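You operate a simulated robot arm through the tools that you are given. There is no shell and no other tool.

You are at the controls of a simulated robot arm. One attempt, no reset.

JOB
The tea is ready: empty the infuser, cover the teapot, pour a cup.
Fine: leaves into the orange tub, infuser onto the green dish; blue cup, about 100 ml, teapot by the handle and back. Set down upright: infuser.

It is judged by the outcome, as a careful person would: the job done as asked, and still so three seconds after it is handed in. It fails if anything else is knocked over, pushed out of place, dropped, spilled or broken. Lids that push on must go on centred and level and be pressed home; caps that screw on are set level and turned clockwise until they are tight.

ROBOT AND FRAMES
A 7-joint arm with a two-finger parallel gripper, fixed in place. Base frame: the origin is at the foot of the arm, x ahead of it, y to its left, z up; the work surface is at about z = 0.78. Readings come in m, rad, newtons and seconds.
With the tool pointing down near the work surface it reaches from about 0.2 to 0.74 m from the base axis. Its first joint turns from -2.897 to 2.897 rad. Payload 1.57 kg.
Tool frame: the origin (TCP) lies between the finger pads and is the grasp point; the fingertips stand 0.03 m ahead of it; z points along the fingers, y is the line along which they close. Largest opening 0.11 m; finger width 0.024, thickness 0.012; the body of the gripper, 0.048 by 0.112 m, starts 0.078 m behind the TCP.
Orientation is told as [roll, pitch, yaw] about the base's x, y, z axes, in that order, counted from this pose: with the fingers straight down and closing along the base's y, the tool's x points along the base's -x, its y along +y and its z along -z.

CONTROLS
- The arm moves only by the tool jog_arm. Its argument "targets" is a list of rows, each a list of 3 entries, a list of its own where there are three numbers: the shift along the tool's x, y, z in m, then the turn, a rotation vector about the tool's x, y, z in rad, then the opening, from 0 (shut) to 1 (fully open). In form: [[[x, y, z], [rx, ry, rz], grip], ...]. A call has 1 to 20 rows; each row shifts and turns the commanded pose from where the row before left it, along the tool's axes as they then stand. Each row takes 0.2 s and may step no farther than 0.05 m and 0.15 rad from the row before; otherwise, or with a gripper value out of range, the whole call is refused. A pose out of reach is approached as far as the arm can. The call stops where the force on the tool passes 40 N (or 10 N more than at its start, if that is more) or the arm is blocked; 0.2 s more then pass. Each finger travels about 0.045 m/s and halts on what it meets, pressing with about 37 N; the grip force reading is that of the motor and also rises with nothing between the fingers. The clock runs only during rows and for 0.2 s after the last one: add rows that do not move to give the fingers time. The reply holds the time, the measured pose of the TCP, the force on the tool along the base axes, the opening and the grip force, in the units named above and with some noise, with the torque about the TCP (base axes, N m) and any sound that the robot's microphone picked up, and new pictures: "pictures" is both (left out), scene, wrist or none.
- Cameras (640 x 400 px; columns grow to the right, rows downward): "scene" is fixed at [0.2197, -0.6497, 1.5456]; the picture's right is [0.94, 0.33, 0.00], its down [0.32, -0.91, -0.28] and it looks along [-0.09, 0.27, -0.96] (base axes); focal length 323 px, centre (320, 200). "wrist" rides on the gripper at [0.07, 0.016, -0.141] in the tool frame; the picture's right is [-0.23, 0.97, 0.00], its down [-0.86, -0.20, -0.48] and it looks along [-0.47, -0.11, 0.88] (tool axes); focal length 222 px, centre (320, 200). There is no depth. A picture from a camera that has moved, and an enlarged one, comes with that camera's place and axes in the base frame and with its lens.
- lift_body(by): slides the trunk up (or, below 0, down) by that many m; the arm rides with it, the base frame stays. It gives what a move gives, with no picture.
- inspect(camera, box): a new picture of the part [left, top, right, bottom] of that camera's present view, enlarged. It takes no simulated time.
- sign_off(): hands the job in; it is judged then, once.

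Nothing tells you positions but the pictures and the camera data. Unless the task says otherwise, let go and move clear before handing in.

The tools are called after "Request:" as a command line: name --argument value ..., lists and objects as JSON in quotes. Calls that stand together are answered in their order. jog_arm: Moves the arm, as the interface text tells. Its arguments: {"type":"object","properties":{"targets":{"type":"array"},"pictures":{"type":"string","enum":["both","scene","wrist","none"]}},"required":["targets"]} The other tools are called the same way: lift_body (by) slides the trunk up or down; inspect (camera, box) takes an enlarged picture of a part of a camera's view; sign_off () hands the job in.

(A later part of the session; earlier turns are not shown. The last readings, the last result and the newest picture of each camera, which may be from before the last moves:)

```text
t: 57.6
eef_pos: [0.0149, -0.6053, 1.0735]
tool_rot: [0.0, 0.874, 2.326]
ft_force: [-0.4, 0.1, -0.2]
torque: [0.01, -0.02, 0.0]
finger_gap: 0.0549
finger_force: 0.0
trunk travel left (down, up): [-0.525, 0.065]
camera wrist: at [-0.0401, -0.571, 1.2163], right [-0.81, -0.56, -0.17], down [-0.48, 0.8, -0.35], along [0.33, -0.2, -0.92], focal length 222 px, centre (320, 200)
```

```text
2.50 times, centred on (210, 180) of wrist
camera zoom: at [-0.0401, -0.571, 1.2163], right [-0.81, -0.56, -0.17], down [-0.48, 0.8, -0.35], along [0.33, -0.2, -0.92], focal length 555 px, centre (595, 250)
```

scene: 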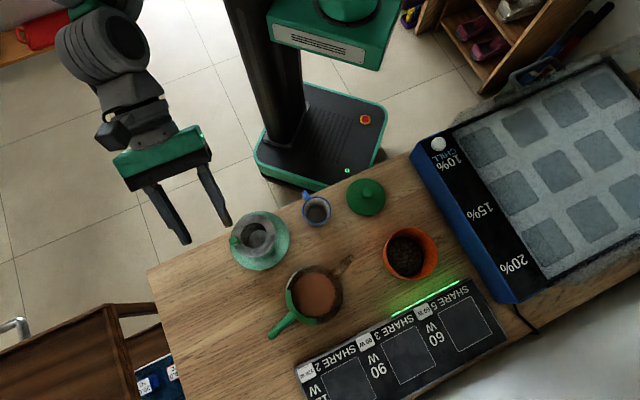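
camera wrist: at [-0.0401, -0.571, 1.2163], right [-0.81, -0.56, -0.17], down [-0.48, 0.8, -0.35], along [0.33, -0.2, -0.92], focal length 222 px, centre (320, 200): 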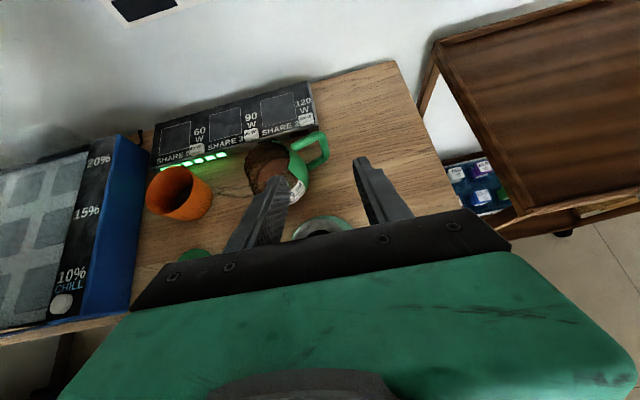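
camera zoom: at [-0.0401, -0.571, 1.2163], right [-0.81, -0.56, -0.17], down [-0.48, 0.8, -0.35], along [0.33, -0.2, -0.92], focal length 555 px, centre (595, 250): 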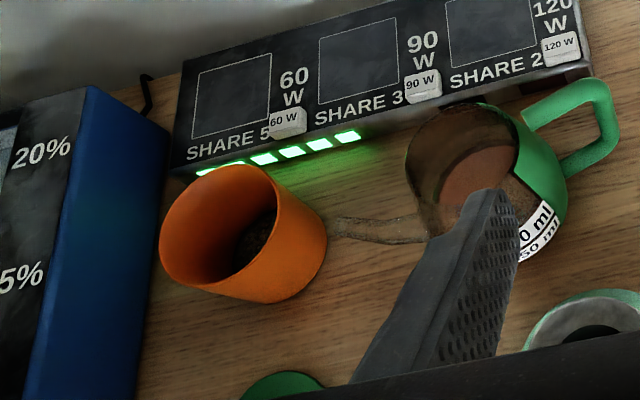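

The infuser is settled and upright on the dish. Next is the green lid (knob near (0.249, -0.398), top at z≈0.82), so I'll turn the tool vertical and move above it with the fingers opened.

Request:
jog_arm --targets '[[[0, 0, 0], [0, -0.1455, 0], 0.5], [[0, 0, 0], [0, -0.1455, 0], 0.5], [[0, 0, 0], [0, -0.1455, 0], 0.5], [[0, 0, 0], [0, -0.1455, 0], 0.5], [[0, 0, 0], [0, -0.1455, 0], 0.5], [[0, 0, 0], [0, -0.1455, 0], 0.5], [[0, 0, 0], [0, 0, -0.146], 0.5], [[0, 0, 0], [0, 0, -0.146], 0.5], [[0, 0, 0], [0, 0, -0.146], 0.5], [[0, 0, 0], [0, 0, -0.146], 0.5], [[0, 0, 0], [0, 0, -0.146], 0.5], [[0, 0, 0], [0, 0, -0.146], 0.5], [[0, 0, 0], [0, 0, -0.146], 0.5], [[0, 0, 0], [0, 0, -0.146], 0.5], [[0, 0, 0], [0, 0, -0.146], 0.5], [[0, 0, 0], [0, 0, -0.146], 0.5], [[0, 0, 0], [0, 0, -0.146], 0.5], [[0, 0, 0], [0, 0, -0.146], 0.5], [[0, 0, 0], [0, 0, -0.146], 0.5]]' --pictures "none"

Request:
jog_arm --targets '[[[0.0293, 0.01097, 0.01], [0, 0, 0], 0.5], [[0.0293, 0.01097, 0.01], [0, 0, 0], 0.5], [[0.0293, 0.01097, 0.01], [0, 0, 0], 0.5], [[0.0293, 0.01097, 0.01], [0, 0, 0], 0.5], [[0.0293, 0.01097, 0.01], [0, 0, 0], 0.5], [[0.0293, 0.01097, 0.01], [0, 0, 0], 0.5], [[0.0293, 0.01097, 0.01], [0, 0, 0], 0.5], [[0.0293, 0.01097, 0.01], [0, 0, 0], 0.5], [[0.0293, 0.01097, 0.01], [0, 0, 0], 0.5], [[0.0293, 0.01097, 0.01], [0, 0, 0], 0.5], [[0, 0, 0], [0, 0, 0], 0.5]]' --pictures "both"

Request:
inspect --camera "wrist" --box '[220, 100, 420, 240]'

Request:
inspect --camera "scene" --box '[320, 150, 420, 230]'

```text
t: 61.6
eef_pos: [0.0139, -0.6065, 1.0725]
tool_rot: [0.0, 0.0, -2.057]
ft_force: [-0.6, -0.3, -0.7]
torque: [-0.03, -0.02, 0.01]
finger_gap: 0.055
finger_force: 0.0
trunk travel left (down, up): [-0.525, 0.065]
```

```text
t: 64.0
eef_pos: [0.2465, -0.3979, 0.9713]
tool_rot: [0.001, -0.001, -2.058]
ft_force: [0.1, -0.1, 0.1]
torque: [-0.03, 0.02, 0.0]
finger_gap: 0.0549
finger_force: 0.2
trunk travel left (down, up): [-0.525, 0.065]
camera wrist: at [0.2955, -0.3437, 1.1126], right [0.75, -0.66, 0.0], down [-0.58, -0.66, 0.48], along [-0.32, -0.36, -0.88], focal length 222 px, centre (320, 200)
```

scene: 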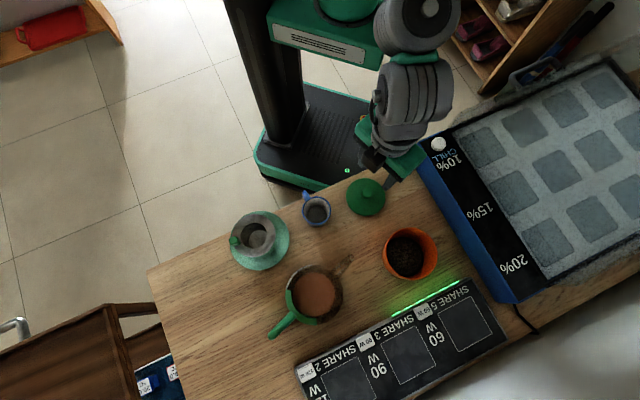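
wrist: 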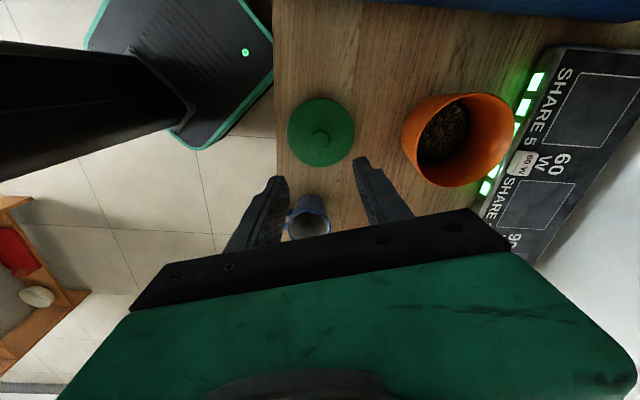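

```text
2.86 times, centred on (320, 170) of wrist
camera zoom: at [0.2955, -0.3437, 1.1126], right [0.75, -0.66, 0.0], down [-0.58, -0.66, 0.48], along [-0.32, -0.36, -0.88], focal length 635 px, centre (320, 286)
```

zoom: 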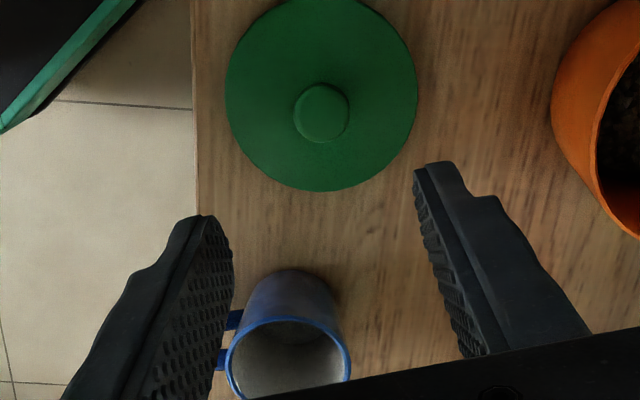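

```text
5.00 times, centred on (370, 190) of scene
camera zoom: at [0.2197, -0.6497, 1.5456], right [0.94, 0.33, 0.0], down [0.32, -0.91, -0.28], along [-0.09, 0.27, -0.96], focal length 1613 px, centre (70, 250)
```

zoom: 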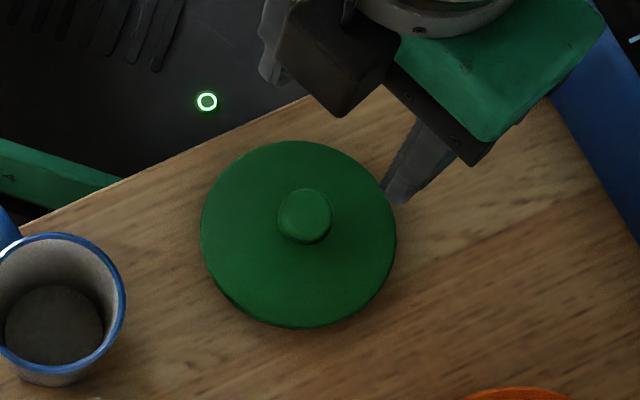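

The knob is confirmed near (0.2495, -0.398). I'll descend around it in two stages.

Request:
jog_arm --targets '[[[0.0004, 0.0006, 0.03], [0, 0, 0], 0.5], [[0.0004, 0.0007, 0.03], [0, 0, 0], 0.5], [[0.0004, 0.0007, 0.03], [0, 0, 0], 0.5], [[0.0004, 0.0006, 0.03], [0, 0, 0], 0.5], [[0, 0, 0.006], [0, 0, 0], 0.5], [[0, 0, 0], [0, 0, 0], 0.5]]' --pictures "both"

Request:
inspect --camera "wrist" --box '[220, 100, 420, 240]'

Request:
inspect --camera "scene" --box '[320, 150, 420, 230]'

```text
t: 65.4
eef_pos: [0.2507, -0.398, 0.8457]
tool_rot: [0.0, -0.002, -2.058]
ft_force: [0.9, 0.2, -0.2]
torque: [0.01, 0.03, 0.03]
finger_gap: 0.0551
finger_force: 0.0
trunk travel left (down, up): [-0.525, 0.065]
camera wrist: at [0.2989, -0.3446, 0.9858], right [0.75, -0.66, 0.0], down [-0.58, -0.66, 0.48], along [-0.31, -0.36, -0.88], focal length 222 px, centre (320, 200)
```

scene: 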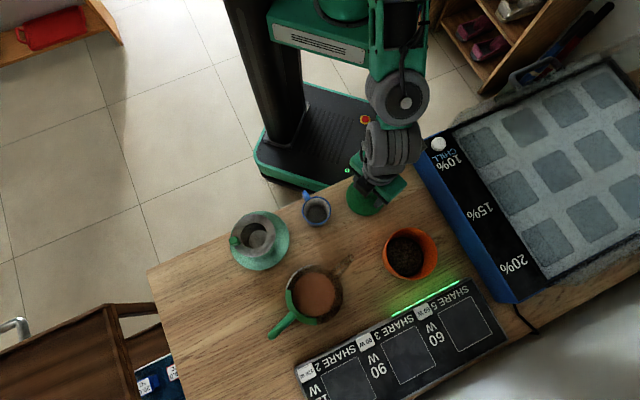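
wrist: 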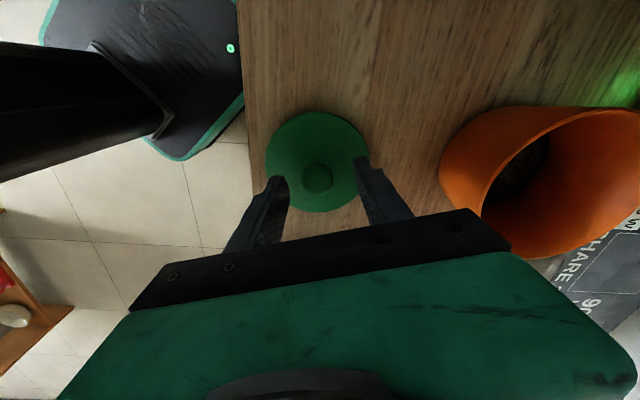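

```text
2.86 times, centred on (320, 170) of wrist
camera zoom: at [0.2989, -0.3446, 0.9858], right [0.75, -0.66, 0.0], down [-0.58, -0.66, 0.48], along [-0.31, -0.36, -0.88], focal length 635 px, centre (320, 286)
```

zoom: 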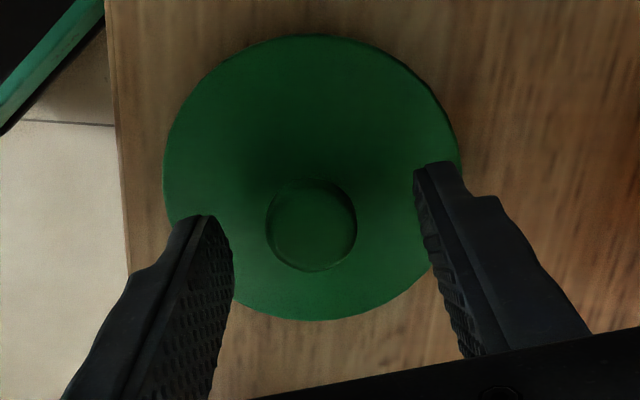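

```text
5.00 times, centred on (370, 190) of scene
camera zoom: at [0.2197, -0.6497, 1.5456], right [0.94, 0.33, 0.0], down [0.32, -0.91, -0.28], along [-0.09, 0.27, -0.96], focal length 1613 px, centre (70, 250)
```

zoom: 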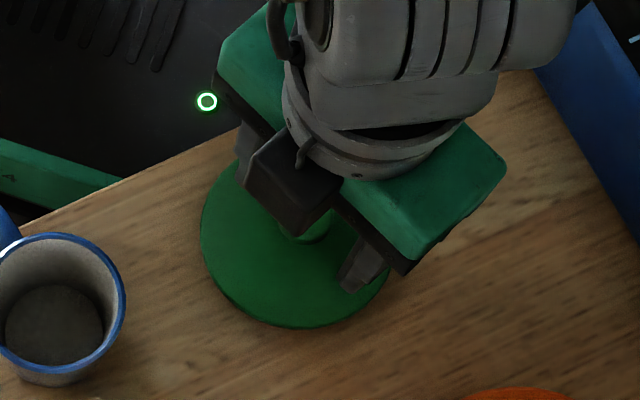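

The fingers straddle the knob nicely. Lowering the last bit with small steps, then checking force.

Request:
jog_arm --targets '[[[0, 0, 0.004], [0, 0, 0], 0.5], [[0, 0, 0.004], [0, 0, 0], 0.5], [[0, 0, 0.003], [0, 0, 0], 0.5], [[0, 0, 0], [0, 0, 0], 0.5]]' --pictures "none"

Request:
jog_arm --targets '[[[0, 0, 0.003], [0, 0, 0], 0.5], [[0, 0, 0], [0, 0, 0], 0.5]]' --pictures "none"

```text
t: 66.4
eef_pos: [0.2501, -0.3996, 0.8359]
tool_rot: [0.003, 0.0, -2.058]
ft_force: [-1.3, -0.9, 0.1]
torque: [-0.02, 0.0, -0.02]
finger_gap: 0.0554
finger_force: 0.1
trunk travel left (down, up): [-0.525, 0.065]
```

```text
t: 67.0
eef_pos: [0.2498, -0.3989, 0.833]
tool_rot: [-0.001, 0.0, -2.058]
ft_force: [0.0, 0.0, -0.3]
torque: [0.03, 0.03, 0.0]
finger_gap: 0.0548
finger_force: 0.0
trunk travel left (down, up): [-0.525, 0.065]
```

No contact with the disc, so I'll close on the knob here.

Request:
jog_arm --targets '[[[0, 0, 0], [0, 0, 0], 0.35], [[0, 0, 0], [0, 0, 0], 0.25], [[0, 0, 0], [0, 0, 0], 0.15], [[0, 0, 0], [0, 0, 0], 0.0], [[0, 0, 0], [0, 0, 0], 0.0], [[0, 0, 0], [0, 0, 0], 0.0]]' --pictures "wrist"

Request:
inspect --camera "wrist" --box '[220, 100, 420, 240]'

```text
t: 68.4
eef_pos: [0.2506, -0.4008, 0.8329]
tool_rot: [0.0, -0.001, -2.058]
ft_force: [0.3, 0.0, -1.0]
torque: [-0.01, 0.01, -0.03]
finger_gap: 0.0238
finger_force: 35.8
trunk travel left (down, up): [-0.525, 0.065]
camera wrist: at [0.2988, -0.3452, 0.9727], right [0.75, -0.66, 0.0], down [-0.58, -0.66, 0.48], along [-0.32, -0.36, -0.88], focal length 222 px, centre (320, 200)
```

wrist: 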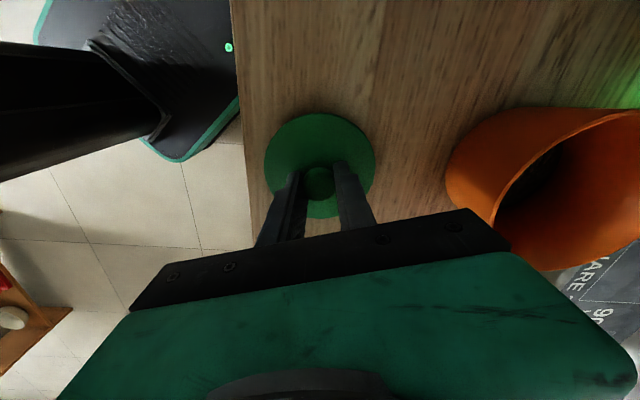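

```text
2.86 times, centred on (320, 170) of wrist
camera zoom: at [0.2988, -0.3452, 0.9727], right [0.75, -0.66, 0.0], down [-0.58, -0.66, 0.48], along [-0.32, -0.36, -0.88], focal length 635 px, centre (320, 286)
```

zoom: 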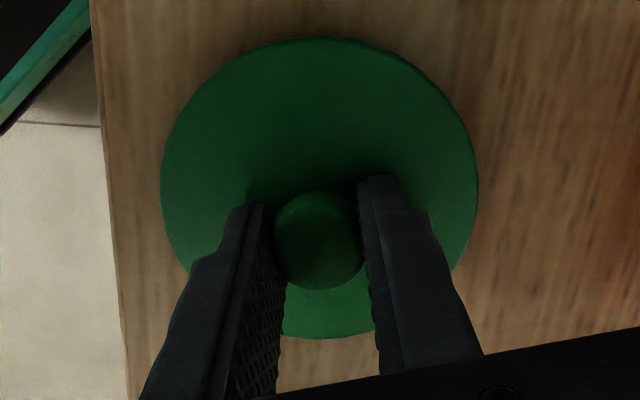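

The knob is gripped firmly (gap 24 mm), with the lid's centre about 3.6 mm along tool x from the TCP. I'll lift it straight up.

Request:
jog_arm --targets '[[[0, 0, -0.01], [0, 0, 0], 0], [[0, 0, -0.02], [0, 0, 0], 0], [[0, 0, -0.03], [0, 0, 0], 0], [[0, 0, -0.03], [0, 0, 0], 0], [[0, 0, -0.03], [0, 0, 0], 0], [[0, 0, -0.03], [0, 0, 0], 0], [[0, 0, 0], [0, 0, 0], 0]]' --pictures "both"

Request:
inspect --camera "wrist" --box '[220, 100, 420, 240]'

Request:
inspect --camera "scene" --box '[320, 130, 440, 230]'

```text
t: 70.0
eef_pos: [0.2523, -0.3997, 0.984]
tool_rot: [-0.001, 0.001, -2.058]
ft_force: [1.2, -0.3, -0.3]
torque: [-0.01, -0.02, 0.0]
finger_gap: 0.0242
finger_force: 36.0
trunk travel left (down, up): [-0.525, 0.065]
camera wrist: at [0.3009, -0.3456, 1.1246], right [0.75, -0.66, 0.0], down [-0.58, -0.66, 0.48], along [-0.32, -0.36, -0.88], focal length 222 px, centre (320, 200)
```

scene: 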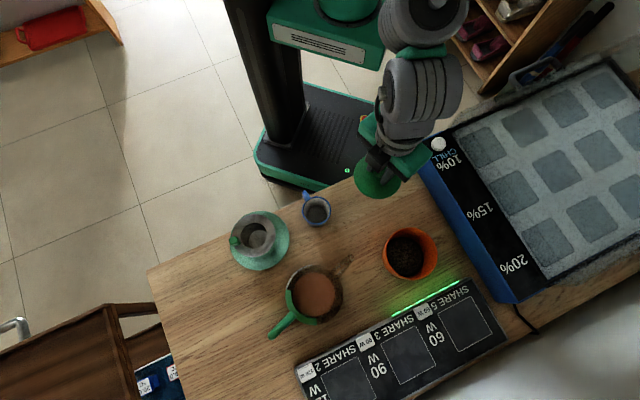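
wrist: 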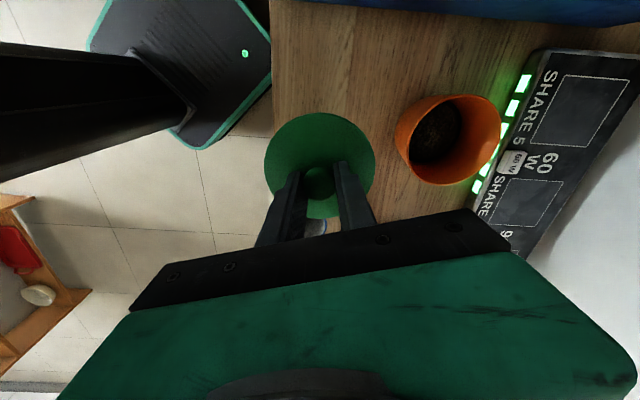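

```text
2.86 times, centred on (320, 170) of wrist
camera zoom: at [0.3009, -0.3456, 1.1246], right [0.75, -0.66, 0.0], down [-0.58, -0.66, 0.48], along [-0.32, -0.36, -0.88], focal length 635 px, centre (320, 286)
```

zoom: 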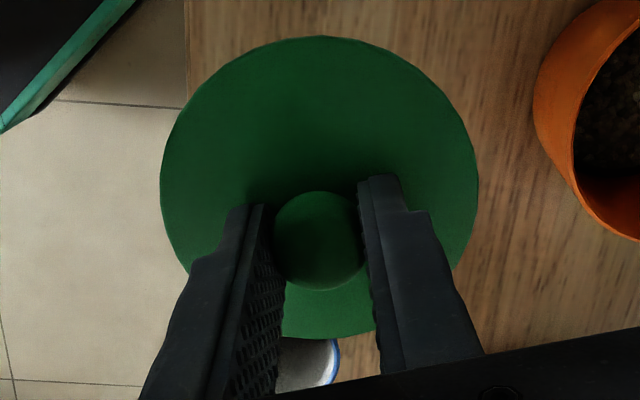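

```text
4.00 times, centred on (380, 180) of scene
camera zoom: at [0.2197, -0.6497, 1.5456], right [0.94, 0.33, 0.0], down [0.32, -0.91, -0.28], along [-0.09, 0.27, -0.96], focal length 1290 px, centre (80, 280)
```

zoom: 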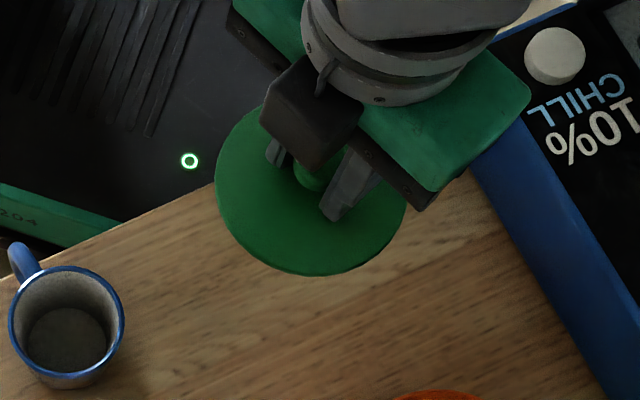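

The lid is held level. I'll carry it over to just above the teapot mouth at about (0.209, -0.655).

Request:
jog_arm --targets '[[[-0.02496, 0.00813, 0.0014], [0, 0, 0], 0], [[-0.02496, 0.00813, 0.0014], [0, 0, 0], 0], [[-0.02496, 0.00813, 0.0014], [0, 0, 0], 0], [[-0.02496, 0.00813, 0.0014], [0, 0, 0], 0], [[-0.02496, 0.00813, 0.0014], [0, 0, 0], 0], [[-0.02496, 0.00813, 0.0014], [0, 0, 0], 0], [[-0.02496, 0.00813, 0.0014], [0, 0, 0], 0], [[-0.02496, 0.00813, 0.0014], [0, 0, 0], 0], [[-0.02496, 0.00813, 0.0014], [0, 0, 0], 0], [[-0.02496, 0.00813, 0.0014], [0, 0, 0], 0], [[0, 0, 0], [0, 0, 0], 0]]' --pictures "both"

Request:
inspect --camera "scene" --box '[260, 250, 360, 340]'

Request:
inspect --camera "wrist" --box '[220, 100, 420, 240]'

```text
t: 72.4
eef_pos: [0.206, -0.6583, 0.9699]
tool_rot: [0.0, 0.0, -2.059]
ft_force: [-0.1, -1.3, -0.1]
torque: [0.0, -0.01, -0.01]
finger_gap: 0.0243
finger_force: 35.8
trunk travel left (down, up): [-0.525, 0.065]
camera wrist: at [0.2541, -0.6046, 1.1095], right [0.75, -0.66, 0.0], down [-0.58, -0.66, 0.48], along [-0.32, -0.36, -0.88], focal length 222 px, centre (320, 200)
```

scene: 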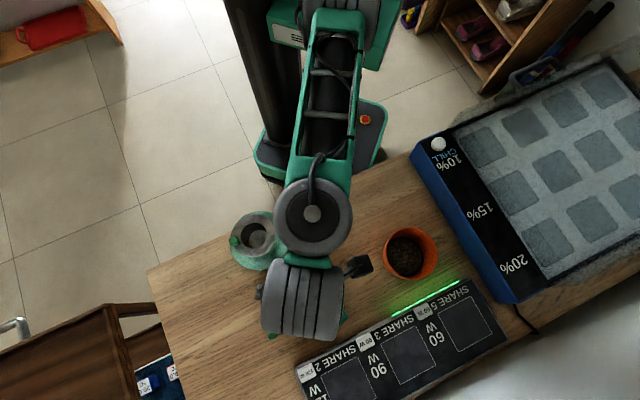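
wrist: 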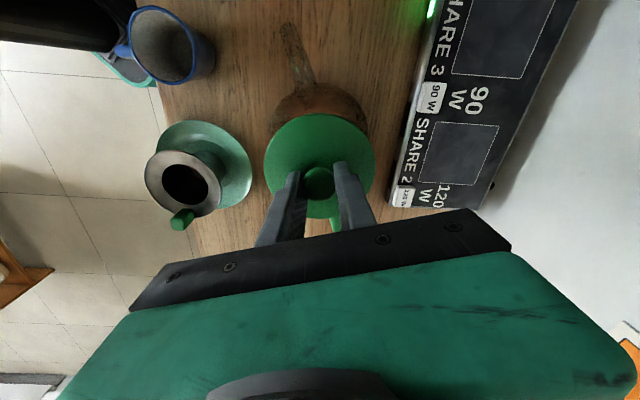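

```text
4.44 times, centred on (310, 295) of scene
camera zoom: at [0.2197, -0.6497, 1.5456], right [0.94, 0.33, 0.0], down [0.32, -0.91, -0.28], along [-0.09, 0.27, -0.96], focal length 1434 px, centre (364, -222)
```

zoom: 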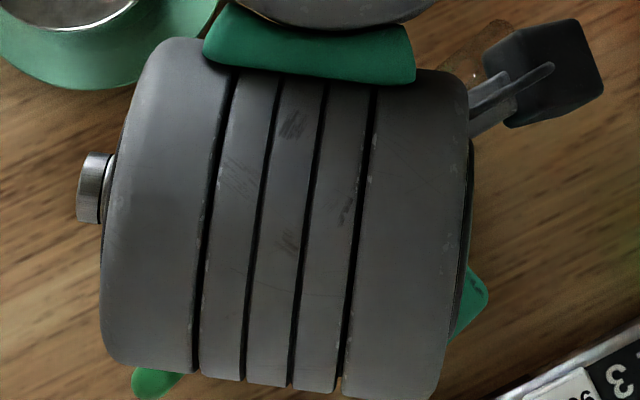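

```text
2.86 times, centred on (320, 170) of wrist
camera zoom: at [0.2541, -0.6046, 1.1095], right [0.75, -0.66, 0.0], down [-0.58, -0.66, 0.48], along [-0.32, -0.36, -0.88], focal length 635 px, centre (320, 286)
```

zoom: 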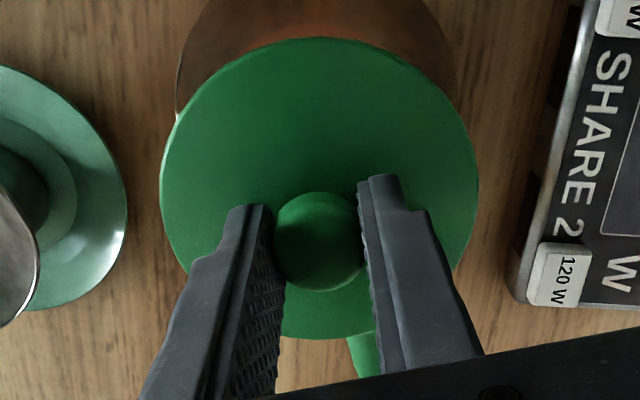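

The arm hides the pot from the scene camera, so I'll verify alignment another way. I'll step sideways and up a little so the wrist camera can see the open mouth beside the held lid.

Request:
jog_arm --targets '[[[0, 0, -0.02], [0, 0, 0], 0], [[0, 0, -0.02], [0, 0, 0], 0], [[0, -0.035, 0], [0, 0, 0], 0], [[0, -0.035, 0], [0, 0, 0], 0], [[0, -0.03, 0], [0, 0, 0], 0], [[0, 0, 0], [0, 0, 0], 0]]' --pictures "wrist"

Request:
inspect --camera "wrist" --box '[240, 60, 480, 220]'

Request:
inspect --camera "scene" --box '[260, 250, 360, 340]'

```text
t: 73.8
eef_pos: [0.117, -0.6105, 1.0093]
tool_rot: [0.0, -0.002, -2.058]
ft_force: [0.6, 0.5, -0.9]
torque: [0.01, 0.01, 0.01]
finger_gap: 0.0243
finger_force: 36.4
trunk travel left (down, up): [-0.525, 0.065]
camera wrist: at [0.1654, -0.5567, 1.1492], right [0.75, -0.66, 0.0], down [-0.58, -0.66, 0.48], along [-0.31, -0.36, -0.88], focal length 222 px, centre (320, 200)
```

wrist: 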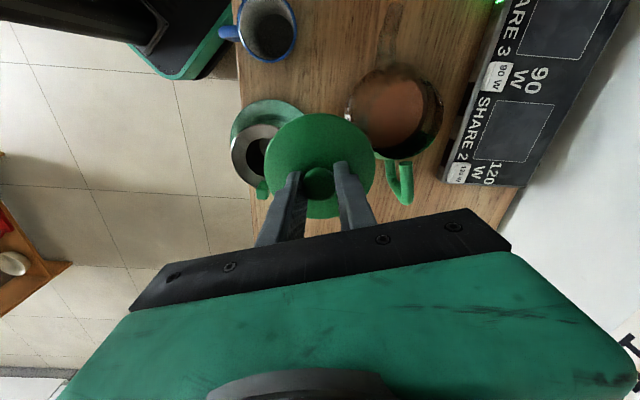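

```text
2.50 times, centred on (360, 140) of wrist
camera zoom: at [0.1654, -0.5567, 1.1492], right [0.75, -0.66, 0.0], down [-0.58, -0.66, 0.48], along [-0.31, -0.36, -0.88], focal length 555 px, centre (220, 350)
```

zoom: 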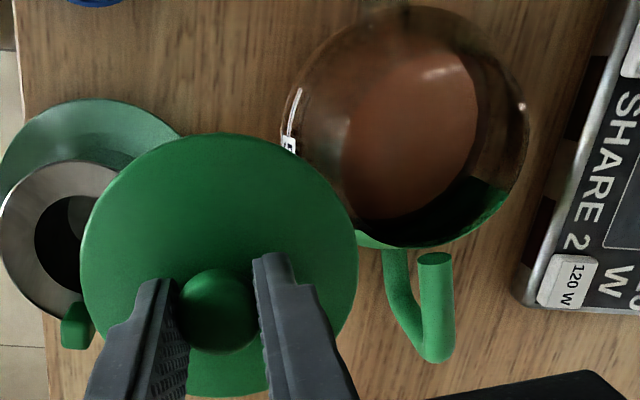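

```text
4.44 times, centred on (310, 295) of scene
camera zoom: at [0.2197, -0.6497, 1.5456], right [0.94, 0.33, 0.0], down [0.32, -0.91, -0.28], along [-0.09, 0.27, -0.96], focal length 1434 px, centre (364, -222)
```

zoom: 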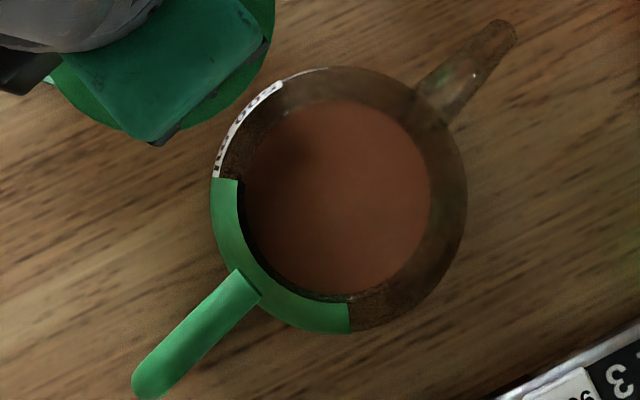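

The pot's mouth is visible now. I'll zoom to measure the lid edge in the scene view, which checks the camera calibration against the TCP reading.

Request:
inspect --camera "scene" --box '[240, 220, 340, 290]'

Request:
inspect --camera "wrist" --box '[330, 50, 460, 170]'

```text
5.71 times, centred on (290, 255) of scene
camera zoom: at [0.2197, -0.6497, 1.5456], right [0.94, 0.33, 0.0], down [0.32, -0.91, -0.28], along [-0.09, 0.27, -0.96], focal length 1843 px, centre (491, -114)
```

zoom: 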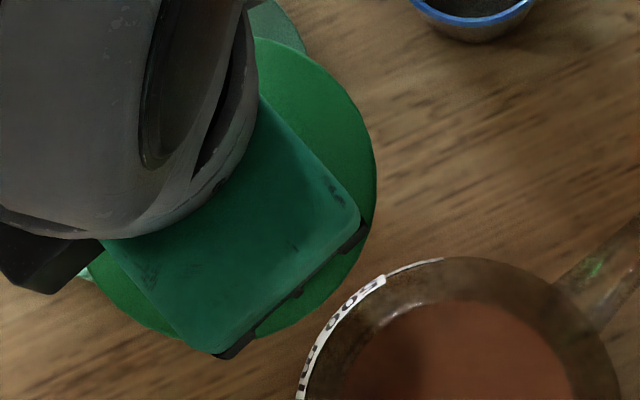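

```text
3.33 times, centred on (395, 110) of wrist
camera zoom: at [0.1654, -0.5567, 1.1492], right [0.75, -0.66, 0.0], down [-0.58, -0.66, 0.48], along [-0.31, -0.36, -0.88], focal length 740 px, centre (70, 500)
```

zoom: 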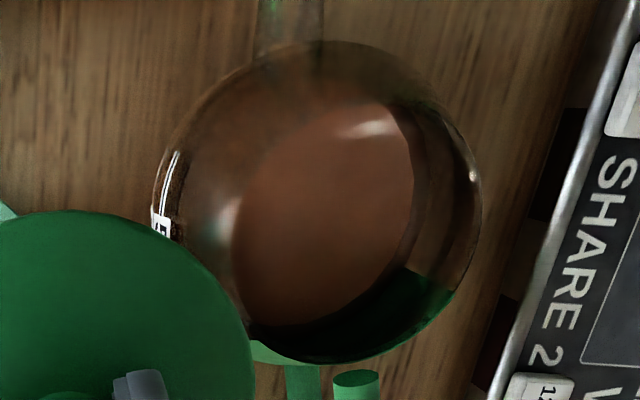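

Both cameras agree to within about 2-3 mm, so I'll use the averaged target (TCP at about (0.2074, -0.656)). I'll return over the mouth and lower to just above the rim.

Request:
jog_arm --targets '[[[0.0005, 0.0253, 0.0], [0, 0, 0], 0], [[0.0005, 0.0253, 0.0], [0, 0, 0], 0], [[0.0005, 0.0253, 0.0], [0, 0, 0], 0], [[0.0006, 0.0253, 0.0], [0, 0, 0], 0], [[0, 0, 0.02], [0, 0, 0], 0], [[0, 0, 0.02], [0, 0, 0], 0], [[0, 0, 0.02], [0, 0, 0], 0], [[0, 0, 0.004], [0, 0, 0], 0], [[0, 0, 0], [0, 0, 0], 0], [[0, 0, 0], [0, 0, 0], 0]]' --pictures "wrist"

Request:
inspect --camera "wrist" --box '[220, 80, 420, 240]'

```text
t: 76.0
eef_pos: [0.2063, -0.6565, 0.9454]
tool_rot: [0.001, 0.0, -2.058]
ft_force: [0.0, 0.1, -0.6]
torque: [0.0, -0.01, 0.04]
finger_gap: 0.0242
finger_force: 36.2
trunk travel left (down, up): [-0.525, 0.065]
camera wrist: at [0.2558, -0.6026, 1.0846], right [0.75, -0.66, 0.0], down [-0.58, -0.66, 0.48], along [-0.32, -0.36, -0.88], focal length 222 px, centre (320, 200)
```

wrist: 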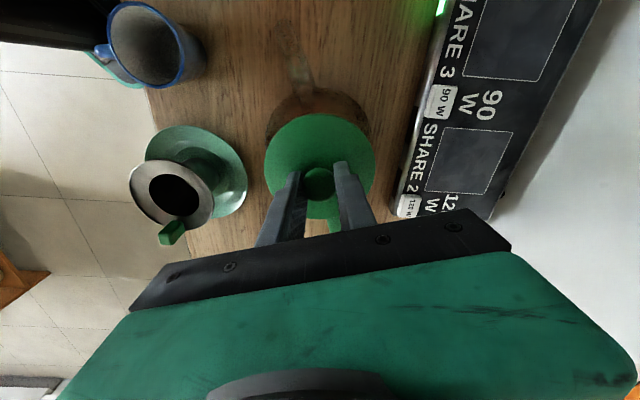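

```text
2.50 times, centred on (320, 160) of wrist
camera zoom: at [0.2558, -0.6026, 1.0846], right [0.75, -0.66, 0.0], down [-0.58, -0.66, 0.48], along [-0.32, -0.36, -0.88], focal length 555 px, centre (320, 300)
```

zoom: 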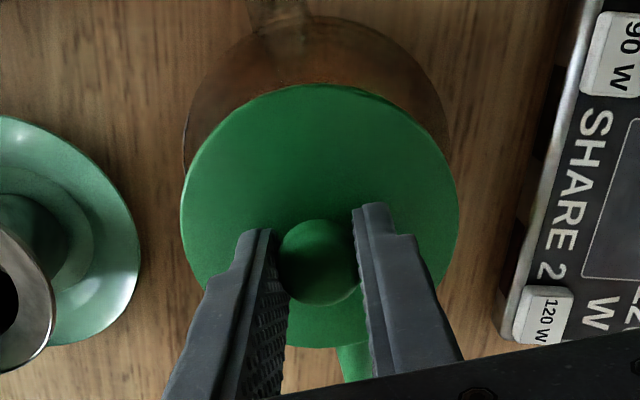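

Lid and pot look concentric in this view. Lowering in small steps and watching the force.

Request:
jog_arm --targets '[[[0.0, 0.0, 0.004], [0, 0, 0], 0], [[0, 0, 0.004], [0, 0, 0], 0], [[0, 0, 0], [0, 0, 0], 0]]' --pictures "none"

Request:
jog_arm --targets '[[[0.0, 0.0, 0.003], [0, 0, 0], 0], [[0, 0, 0], [0, 0, 0], 0]]' --pictures "none"

Request:
jog_arm --targets '[[[0.0, 0.0, 0.003], [0, 0, 0], 0], [[0, 0, 0], [0, 0, 0], 0]]' --pictures "none"

```text
t: 76.8
eef_pos: [0.2074, -0.6562, 0.9368]
tool_rot: [0.0, -0.002, -2.058]
ft_force: [0.4, -0.7, -0.3]
torque: [0.04, 0.02, -0.01]
finger_gap: 0.0243
finger_force: 36.2
trunk travel left (down, up): [-0.525, 0.065]
```

```text
t: 77.4
eef_pos: [0.2073, -0.6568, 0.9341]
tool_rot: [-0.001, 0.0, -2.058]
ft_force: [-0.4, -0.3, -0.8]
torque: [0.0, 0.0, -0.02]
finger_gap: 0.0242
finger_force: 35.6
trunk travel left (down, up): [-0.525, 0.065]
```

```text
t: 78.0
eef_pos: [0.2073, -0.6566, 0.9314]
tool_rot: [-0.002, -0.001, -2.059]
ft_force: [-0.5, -0.1, -0.6]
torque: [0.02, -0.01, 0.0]
finger_gap: 0.024
finger_force: 36.0
trunk travel left (down, up): [-0.525, 0.065]
```

Still free at 0.931; continuing.

Request:
jog_arm --targets '[[[0.0, 0.0, 0.003], [0, 0, 0], 0], [[0, 0, 0], [0, 0, 0], 0]]' --pictures "none"

Request:
jog_arm --targets '[[[0.0, 0.0, 0.002], [0, 0, 0], 0], [[0, 0, 0], [0, 0, 0], 0]]' --pictures "none"

Request:
jog_arm --targets '[[[0.0, 0.0, 0.002], [0, 0, 0], 0], [[0, 0, 0], [0, 0, 0], 0]]' --pictures "none"

Request:
jog_arm --targets '[[[0.0, 0.0, 0.002], [0, 0, 0], 0], [[0, 0, 0], [0, 0, 0], 0]]' --pictures "none"

```text
t: 78.6
eef_pos: [0.208, -0.6567, 0.9272]
tool_rot: [0.0, 0.0, -2.057]
ft_force: [0.1, 0.4, -0.1]
torque: [0.0, 0.0, 0.02]
finger_gap: 0.024
finger_force: 35.9
trunk travel left (down, up): [-0.525, 0.065]
```

```text
t: 79.2
eef_pos: [0.2083, -0.6568, 0.927]
tool_rot: [0.001, -0.003, -2.058]
ft_force: [-0.2, 1.2, 4.1]
torque: [-0.15, 0.07, 0.0]
finger_gap: 0.024
finger_force: 36.2
trunk travel left (down, up): [-0.525, 0.065]
```

```text
t: 79.8
eef_pos: [0.208, -0.6561, 0.9239]
tool_rot: [0.001, -0.004, -2.057]
ft_force: [2.1, 3.4, 8.0]
torque: [-0.18, 0.08, -0.02]
finger_gap: 0.0239
finger_force: 35.7
trunk travel left (down, up): [-0.525, 0.065]
```

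```text
t: 80.4
eef_pos: [0.2077, -0.6555, 0.9247]
tool_rot: [0.001, -0.004, -2.057]
ft_force: [3.7, 7.5, 19.2]
torque: [0.02, 0.03, 0.01]
finger_gap: 0.024
finger_force: 35.7
trunk travel left (down, up): [-0.525, 0.065]
```

The lid has made contact at about 0.927, and the sideways reaction (+x, +y) says it should shift a little toward the spout. I'll back off slightly, shift 2 mm that way and press again.

Request:
jog_arm --targets '[[[0, 0, -0.003], [0, 0, 0], 0], [[0.002, 0, 0], [0, 0, 0], 0], [[0, 0, 0], [0, 0, 0], 0]]' --pictures "none"

Request:
jog_arm --targets '[[[0, 0, 0.002], [0, 0, 0], 0], [[0, 0, 0], [0, 0, 0], 0]]' --pictures "none"

Request:
jog_arm --targets '[[[0, 0, 0.002], [0, 0, 0], 0], [[0, 0, 0], [0, 0, 0], 0]]' --pictures "none"

```text
t: 81.2
eef_pos: [0.2076, -0.6544, 0.9248]
tool_rot: [-0.001, -0.001, -2.059]
ft_force: [3.3, 3.7, 5.9]
torque: [-0.01, -0.07, 0.0]
finger_gap: 0.0238
finger_force: 35.3
trunk travel left (down, up): [-0.525, 0.065]
```

```text
t: 81.8
eef_pos: [0.2082, -0.6557, 0.9243]
tool_rot: [-0.001, -0.002, -2.059]
ft_force: [0.5, 6.3, 12.2]
torque: [0.15, 0.05, -0.06]
finger_gap: 0.0241
finger_force: 35.4
trunk travel left (down, up): [-0.525, 0.065]
```

```text
t: 82.4
eef_pos: [0.2084, -0.654, 0.9239]
tool_rot: [0.005, -0.006, -2.058]
ft_force: [1.8, 6.3, 24.3]
torque: [0.45, -0.19, -0.02]
finger_gap: 0.0241
finger_force: 36.0
trunk travel left (down, up): [-0.525, 0.065]
```

Contact is now spread around the rim, but some sideways reaction remains. I'll back off, shift another 1.5 mm toward the spout and feel again.

Request:
jog_arm --targets '[[[0, 0, -0.004], [0, 0, 0], 0], [[0.0015, 0, 0], [0, 0, 0], 0], [[0, 0, 0], [0, 0, 0], 0]]' --pictures "none"

Request:
jog_arm --targets '[[[0, 0, 0], [0, 0, 0], 0], [[0, 0, 0], [0, 0, 0], 0]]' --pictures "none"

Request:
jog_arm --targets '[[[0, 0, 0.002], [0, 0, 0], 0], [[0, 0, 0], [0, 0, 0], 0]]' --pictures "none"

Request:
jog_arm --targets '[[[0, 0, 0.002], [0, 0, 0], 0], [[0, 0, 0], [0, 0, 0], 0]]' --pictures "none"

```text
t: 83.2
eef_pos: [0.2082, -0.6539, 0.9239]
tool_rot: [0.0, 0.0, -2.059]
ft_force: [0.2, -0.7, 8.5]
torque: [-0.16, 0.02, 0.02]
finger_gap: 0.0241
finger_force: 36.1
trunk travel left (down, up): [-0.525, 0.065]
```

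```text
t: 83.8
eef_pos: [0.2084, -0.6544, 0.9242]
tool_rot: [-0.003, 0.0, -2.06]
ft_force: [-1.5, -0.1, 2.9]
torque: [-0.09, 0.02, -0.02]
finger_gap: 0.0243
finger_force: 36.1
trunk travel left (down, up): [-0.525, 0.065]
```

```text
t: 84.4
eef_pos: [0.2073, -0.6531, 0.9234]
tool_rot: [0.0, -0.001, -2.06]
ft_force: [-2.3, 2.9, 9.7]
torque: [0.34, -0.09, 0.02]
finger_gap: 0.0239
finger_force: 35.8
trunk travel left (down, up): [-0.525, 0.065]
```

```text
t: 85.0
eef_pos: [0.2081, -0.6539, 0.9238]
tool_rot: [0.002, -0.007, -2.058]
ft_force: [-0.5, 1.3, 20.6]
torque: [0.5, -0.22, 0.03]
finger_gap: 0.0244
finger_force: 36.2
trunk travel left (down, up): [-0.525, 0.065]
```

The sideways force is now near zero and the lid rests on a firm stop at z≈0.924. I'll press harder to make sure it's home.

Request:
jog_arm --targets '[[[0, 0, 0.0015], [0, 0, 0], 0], [[0, 0, 0.0015], [0, 0, 0], 0], [[0, 0, 0], [0, 0, 0], 0]]' --pictures "wrist"

Request:
inspect --camera "wrist" --box '[220, 80, 420, 240]'

```text
t: 85.8
eef_pos: [0.2084, -0.6525, 0.9196]
tool_rot: [0.006, -0.005, -2.06]
ft_force: [-0.2, -5.2, 32.4]
torque: [-0.1, -0.01, -0.03]
finger_gap: 0.0239
finger_force: 35.9
trunk travel left (down, up): [-0.525, 0.065]
camera wrist: at [0.2566, -0.5986, 1.0609], right [0.75, -0.66, 0.01], down [-0.58, -0.66, 0.48], along [-0.31, -0.37, -0.88], focal length 222 px, centre (320, 200)
```

wrist: 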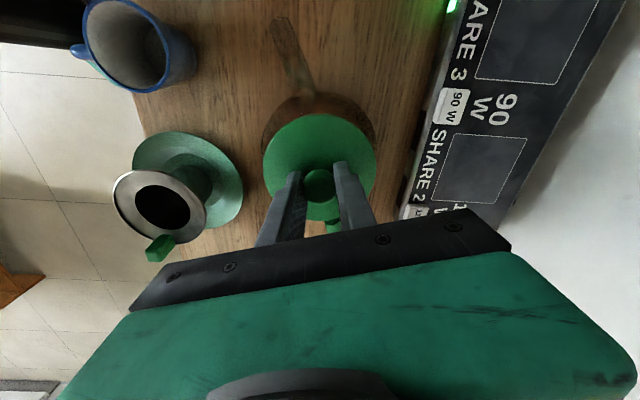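

```text
2.50 times, centred on (320, 160) of wrist
camera zoom: at [0.2566, -0.5986, 1.0609], right [0.75, -0.66, 0.01], down [-0.58, -0.66, 0.48], along [-0.31, -0.37, -0.88], focal length 555 px, centre (320, 300)
```

zoom: 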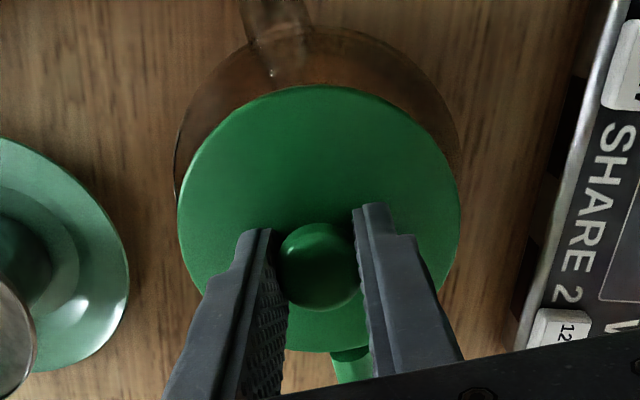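

The lid sank another 4 mm under about 32 N, so it is going home. I'll press a little more to see if it stops.

Request:
jog_arm --targets '[[[0, 0, 0.001], [0, 0, 0], 0], [[0, 0, 0.001], [0, 0, 0], 0], [[0, 0, 0], [0, 0, 0], 0]]' --pictures "none"

Request:
jog_arm --targets '[[[0, 0, 0.001], [0, 0, 0], 0], [[0, 0, 0.001], [0, 0, 0], 0], [[0, 0, 0], [0, 0, 0], 0]]' --pictures "none"

```text
t: 86.6
eef_pos: [0.209, -0.6537, 0.9197]
tool_rot: [0.006, -0.007, -2.06]
ft_force: [-2.1, -2.9, 33.5]
torque: [0.01, 0.06, -0.02]
finger_gap: 0.0242
finger_force: 36.3
trunk travel left (down, up): [-0.525, 0.065]
```

```text
t: 87.4
eef_pos: [0.2084, -0.6531, 0.9201]
tool_rot: [0.007, -0.008, -2.058]
ft_force: [-2.8, -1.6, 38.8]
torque: [0.33, 0.08, 0.0]
finger_gap: 0.0238
finger_force: 35.9
trunk travel left (down, up): [-0.525, 0.065]
```

It stays at z≈0.920 even at 39 N, so the lid is seated on a hard stop. I'll relax the pressure, open the fingers, rise and check the lid visually.

Request:
jog_arm --targets '[[[0, 0, -0.002], [0, 0, 0], 0], [[0, 0, -0.003], [0, 0, 0], 0], [[0, 0, 0], [0, 0, 0], 0], [[0, 0, 0], [0, 0, 0], 0.3], [[0, 0, 0], [0, 0, 0], 0.35], [[0, 0, 0], [0, 0, 0], 0.4], [[0, 0, 0], [0, 0, 0], 0.4]]' --pictures "none"

Request:
jog_arm --targets '[[[0, 0, -0.01], [0, 0, 0], 0.4], [[0, 0, -0.03], [0, 0, 0], 0.4], [[0, 0, -0.04], [0, 0, 0], 0.4], [[0, 0, -0.04], [0, 0, 0], 0.5], [[0.03, -0.03, 0], [0, 0, 0], 0.5], [[0.03, -0.03, 0], [0, 0, 0], 0.5], [[0.03, -0.03, 0], [0, 0, 0], 0.5], [[0, 0, 0], [0, 0, 0], 0.5]]' --pictures "both"

Request:
inspect --camera "scene" --box '[260, 250, 360, 340]'

Request:
inspect --camera "wrist" --box '[300, 80, 460, 220]'

```text
t: 89.0
eef_pos: [0.2084, -0.6518, 0.9194]
tool_rot: [0.0, -0.001, -2.059]
ft_force: [-0.4, 0.2, 21.4]
torque: [0.04, 0.03, 0.02]
finger_gap: 0.0345
finger_force: 0.2
trunk travel left (down, up): [-0.525, 0.065]
```

```text
t: 90.8
eef_pos: [0.1722, -0.5329, 1.04]
tool_rot: [0.0, 0.0, -2.057]
ft_force: [0.1, 0.1, 0.8]
torque: [-0.04, 0.01, 0.0]
finger_gap: 0.055
finger_force: 0.0
trunk travel left (down, up): [-0.525, 0.065]
camera wrist: at [0.2202, -0.4795, 1.1802], right [0.75, -0.66, 0.0], down [-0.58, -0.66, 0.48], along [-0.31, -0.36, -0.88], focal length 222 px, centre (320, 200)
```

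scene: 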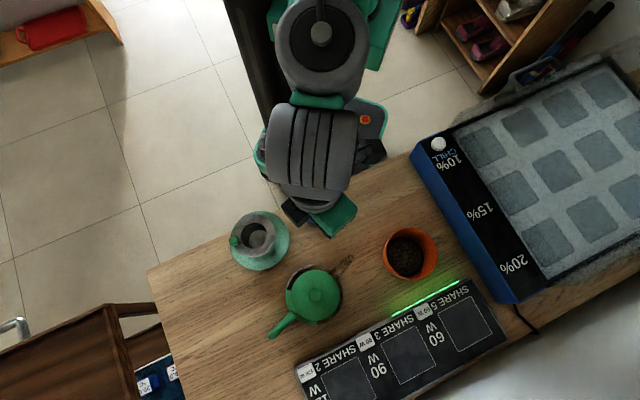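
wrist: 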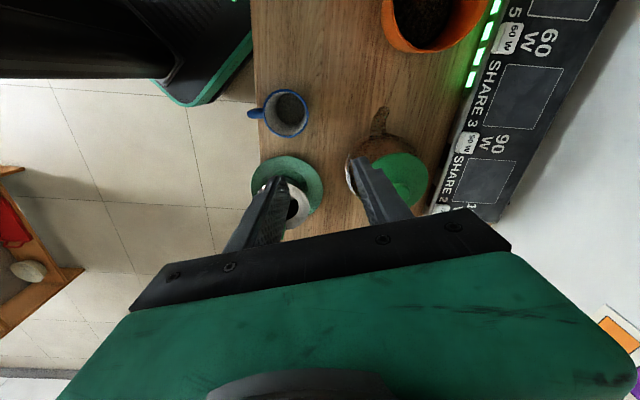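

```text
4.44 times, centred on (310, 295) of scene
camera zoom: at [0.2197, -0.6497, 1.5456], right [0.94, 0.33, 0.0], down [0.32, -0.91, -0.28], along [-0.09, 0.27, -0.96], focal length 1434 px, centre (364, -222)
```

zoom: 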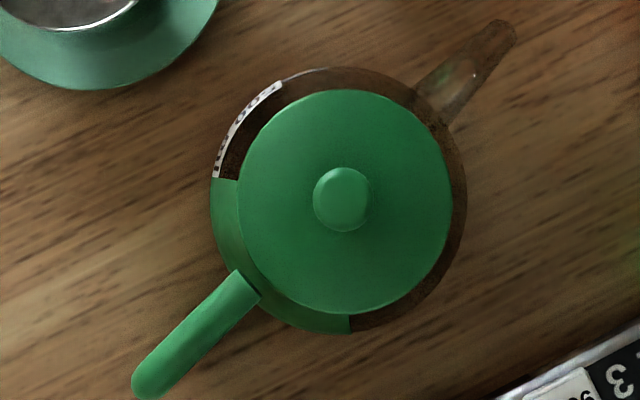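

```text
2.86 times, centred on (380, 150) of wrist
camera zoom: at [0.2202, -0.4795, 1.1802], right [0.75, -0.66, 0.0], down [-0.58, -0.66, 0.48], along [-0.31, -0.36, -0.88], focal length 635 px, centre (149, 343)
```

zoom: 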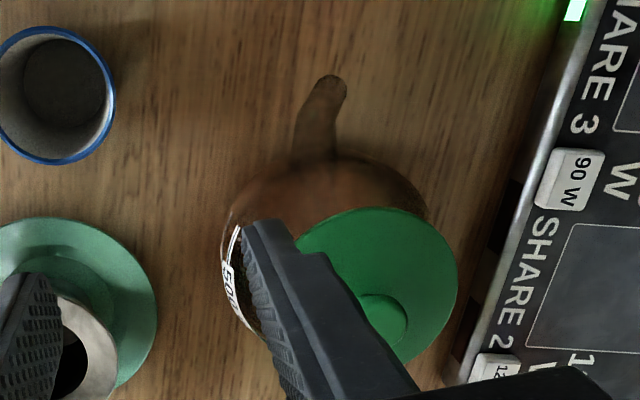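

The lid is on, but in the scene view it looks a few millimetres right of centre. I'll zoom in to judge whether it's centred and level.

Request:
inspect --camera "scene" --box '[285, 265, 345, 325]'

Request:
inspect --camera "wrist" --box '[340, 140, 440, 210]'

```text
6.67 times, centred on (315, 295) of scene
camera zoom: at [0.2197, -0.6497, 1.5456], right [0.94, 0.33, 0.0], down [0.32, -0.91, -0.28], along [-0.09, 0.27, -0.96], focal length 2151 px, centre (353, -433)
```

zoom: 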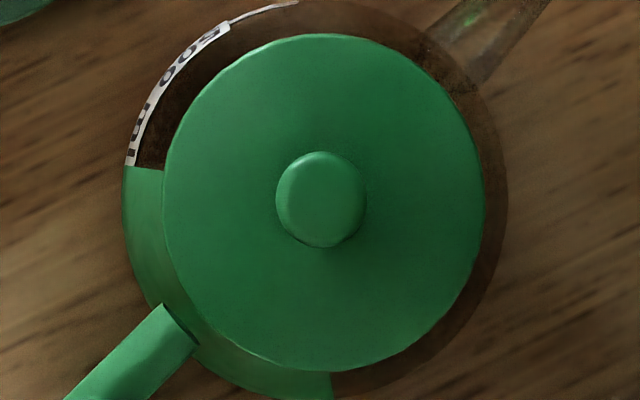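

```text
5.71 times, centred on (390, 175) of wrist
camera zoom: at [0.2202, -0.4795, 1.1802], right [0.75, -0.66, 0.0], down [-0.58, -0.66, 0.48], along [-0.31, -0.36, -0.88], focal length 1269 px, centre (-80, 343)
```

zoom: 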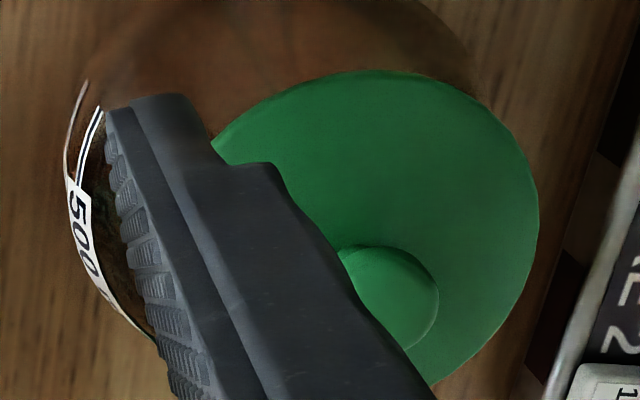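

The lid looks level but about 3 mm off toward the spout/right side, and I can't tell from above whether it's fully down. I'll pitch the tool so the wrist camera can look at the lid and rim from the side.

Request:
jog_arm --targets '[[[0, 0, 0], [0, 0, -0.1333], 0.5], [[0, 0, 0], [0, 0, -0.1333], 0.5], [[0, 0, 0], [0, 0, -0.1333], 0.5], [[0, 0, 0], [0, 0, -0.1333], 0.5], [[0, 0, 0], [0, 0, -0.1333], 0.5], [[0, 0, 0], [0, 0, -0.1333], 0.5], [[0, 0, 0], [0, -0.1454, 0], 0.5], [[0, 0, 0], [0, -0.1454, 0], 0.5], [[0, 0, 0], [0, -0.1454, 0], 0.5], [[0, 0, 0], [0, -0.1454, 0], 0.5], [[0, 0, 0], [0, -0.1454, 0], 0.5], [[0, 0, 0], [0, -0.1454, 0], 0.5], [[0, 0, 0], [0, -0.1454, 0], 0.5], [[0, 0, 0], [0, -0.1454, 0], 0.5], [[0, 0, 0], [0, -0.1454, 0], 0.5]]' --pictures "both"

```text
t: 94.0
eef_pos: [0.1716, -0.532, 1.0391]
tool_rot: [-0.004, -1.31, -1.254]
ft_force: [-0.7, -1.0, 0.6]
torque: [-0.01, 0.02, -0.02]
finger_gap: 0.0548
finger_force: 0.0
trunk travel left (down, up): [-0.525, 0.065]
camera wrist: at [0.141, -0.3794, 1.0066], right [0.94, 0.24, 0.22], down [-0.26, 0.17, 0.95], along [0.19, -0.96, 0.22], focal length 222 px, centre (320, 200)
```

scene: 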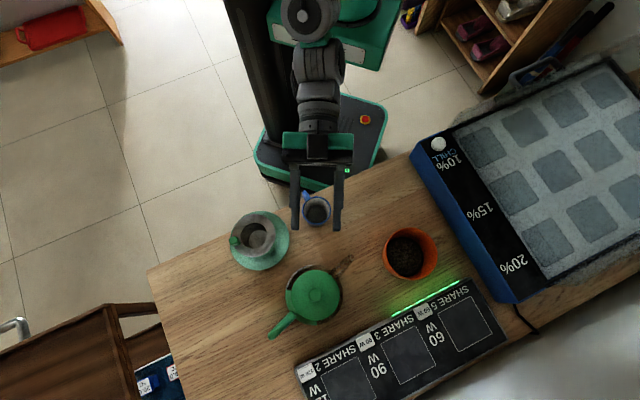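
wrist: 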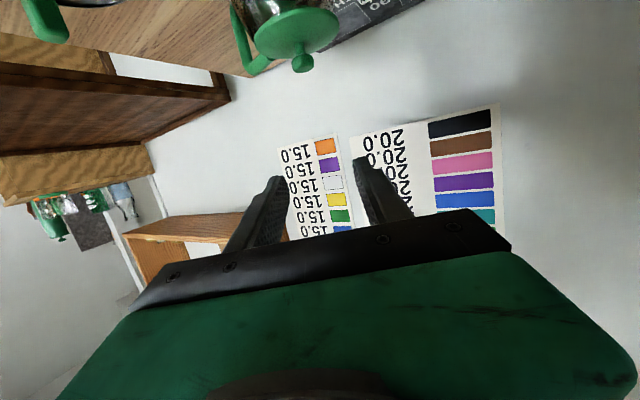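

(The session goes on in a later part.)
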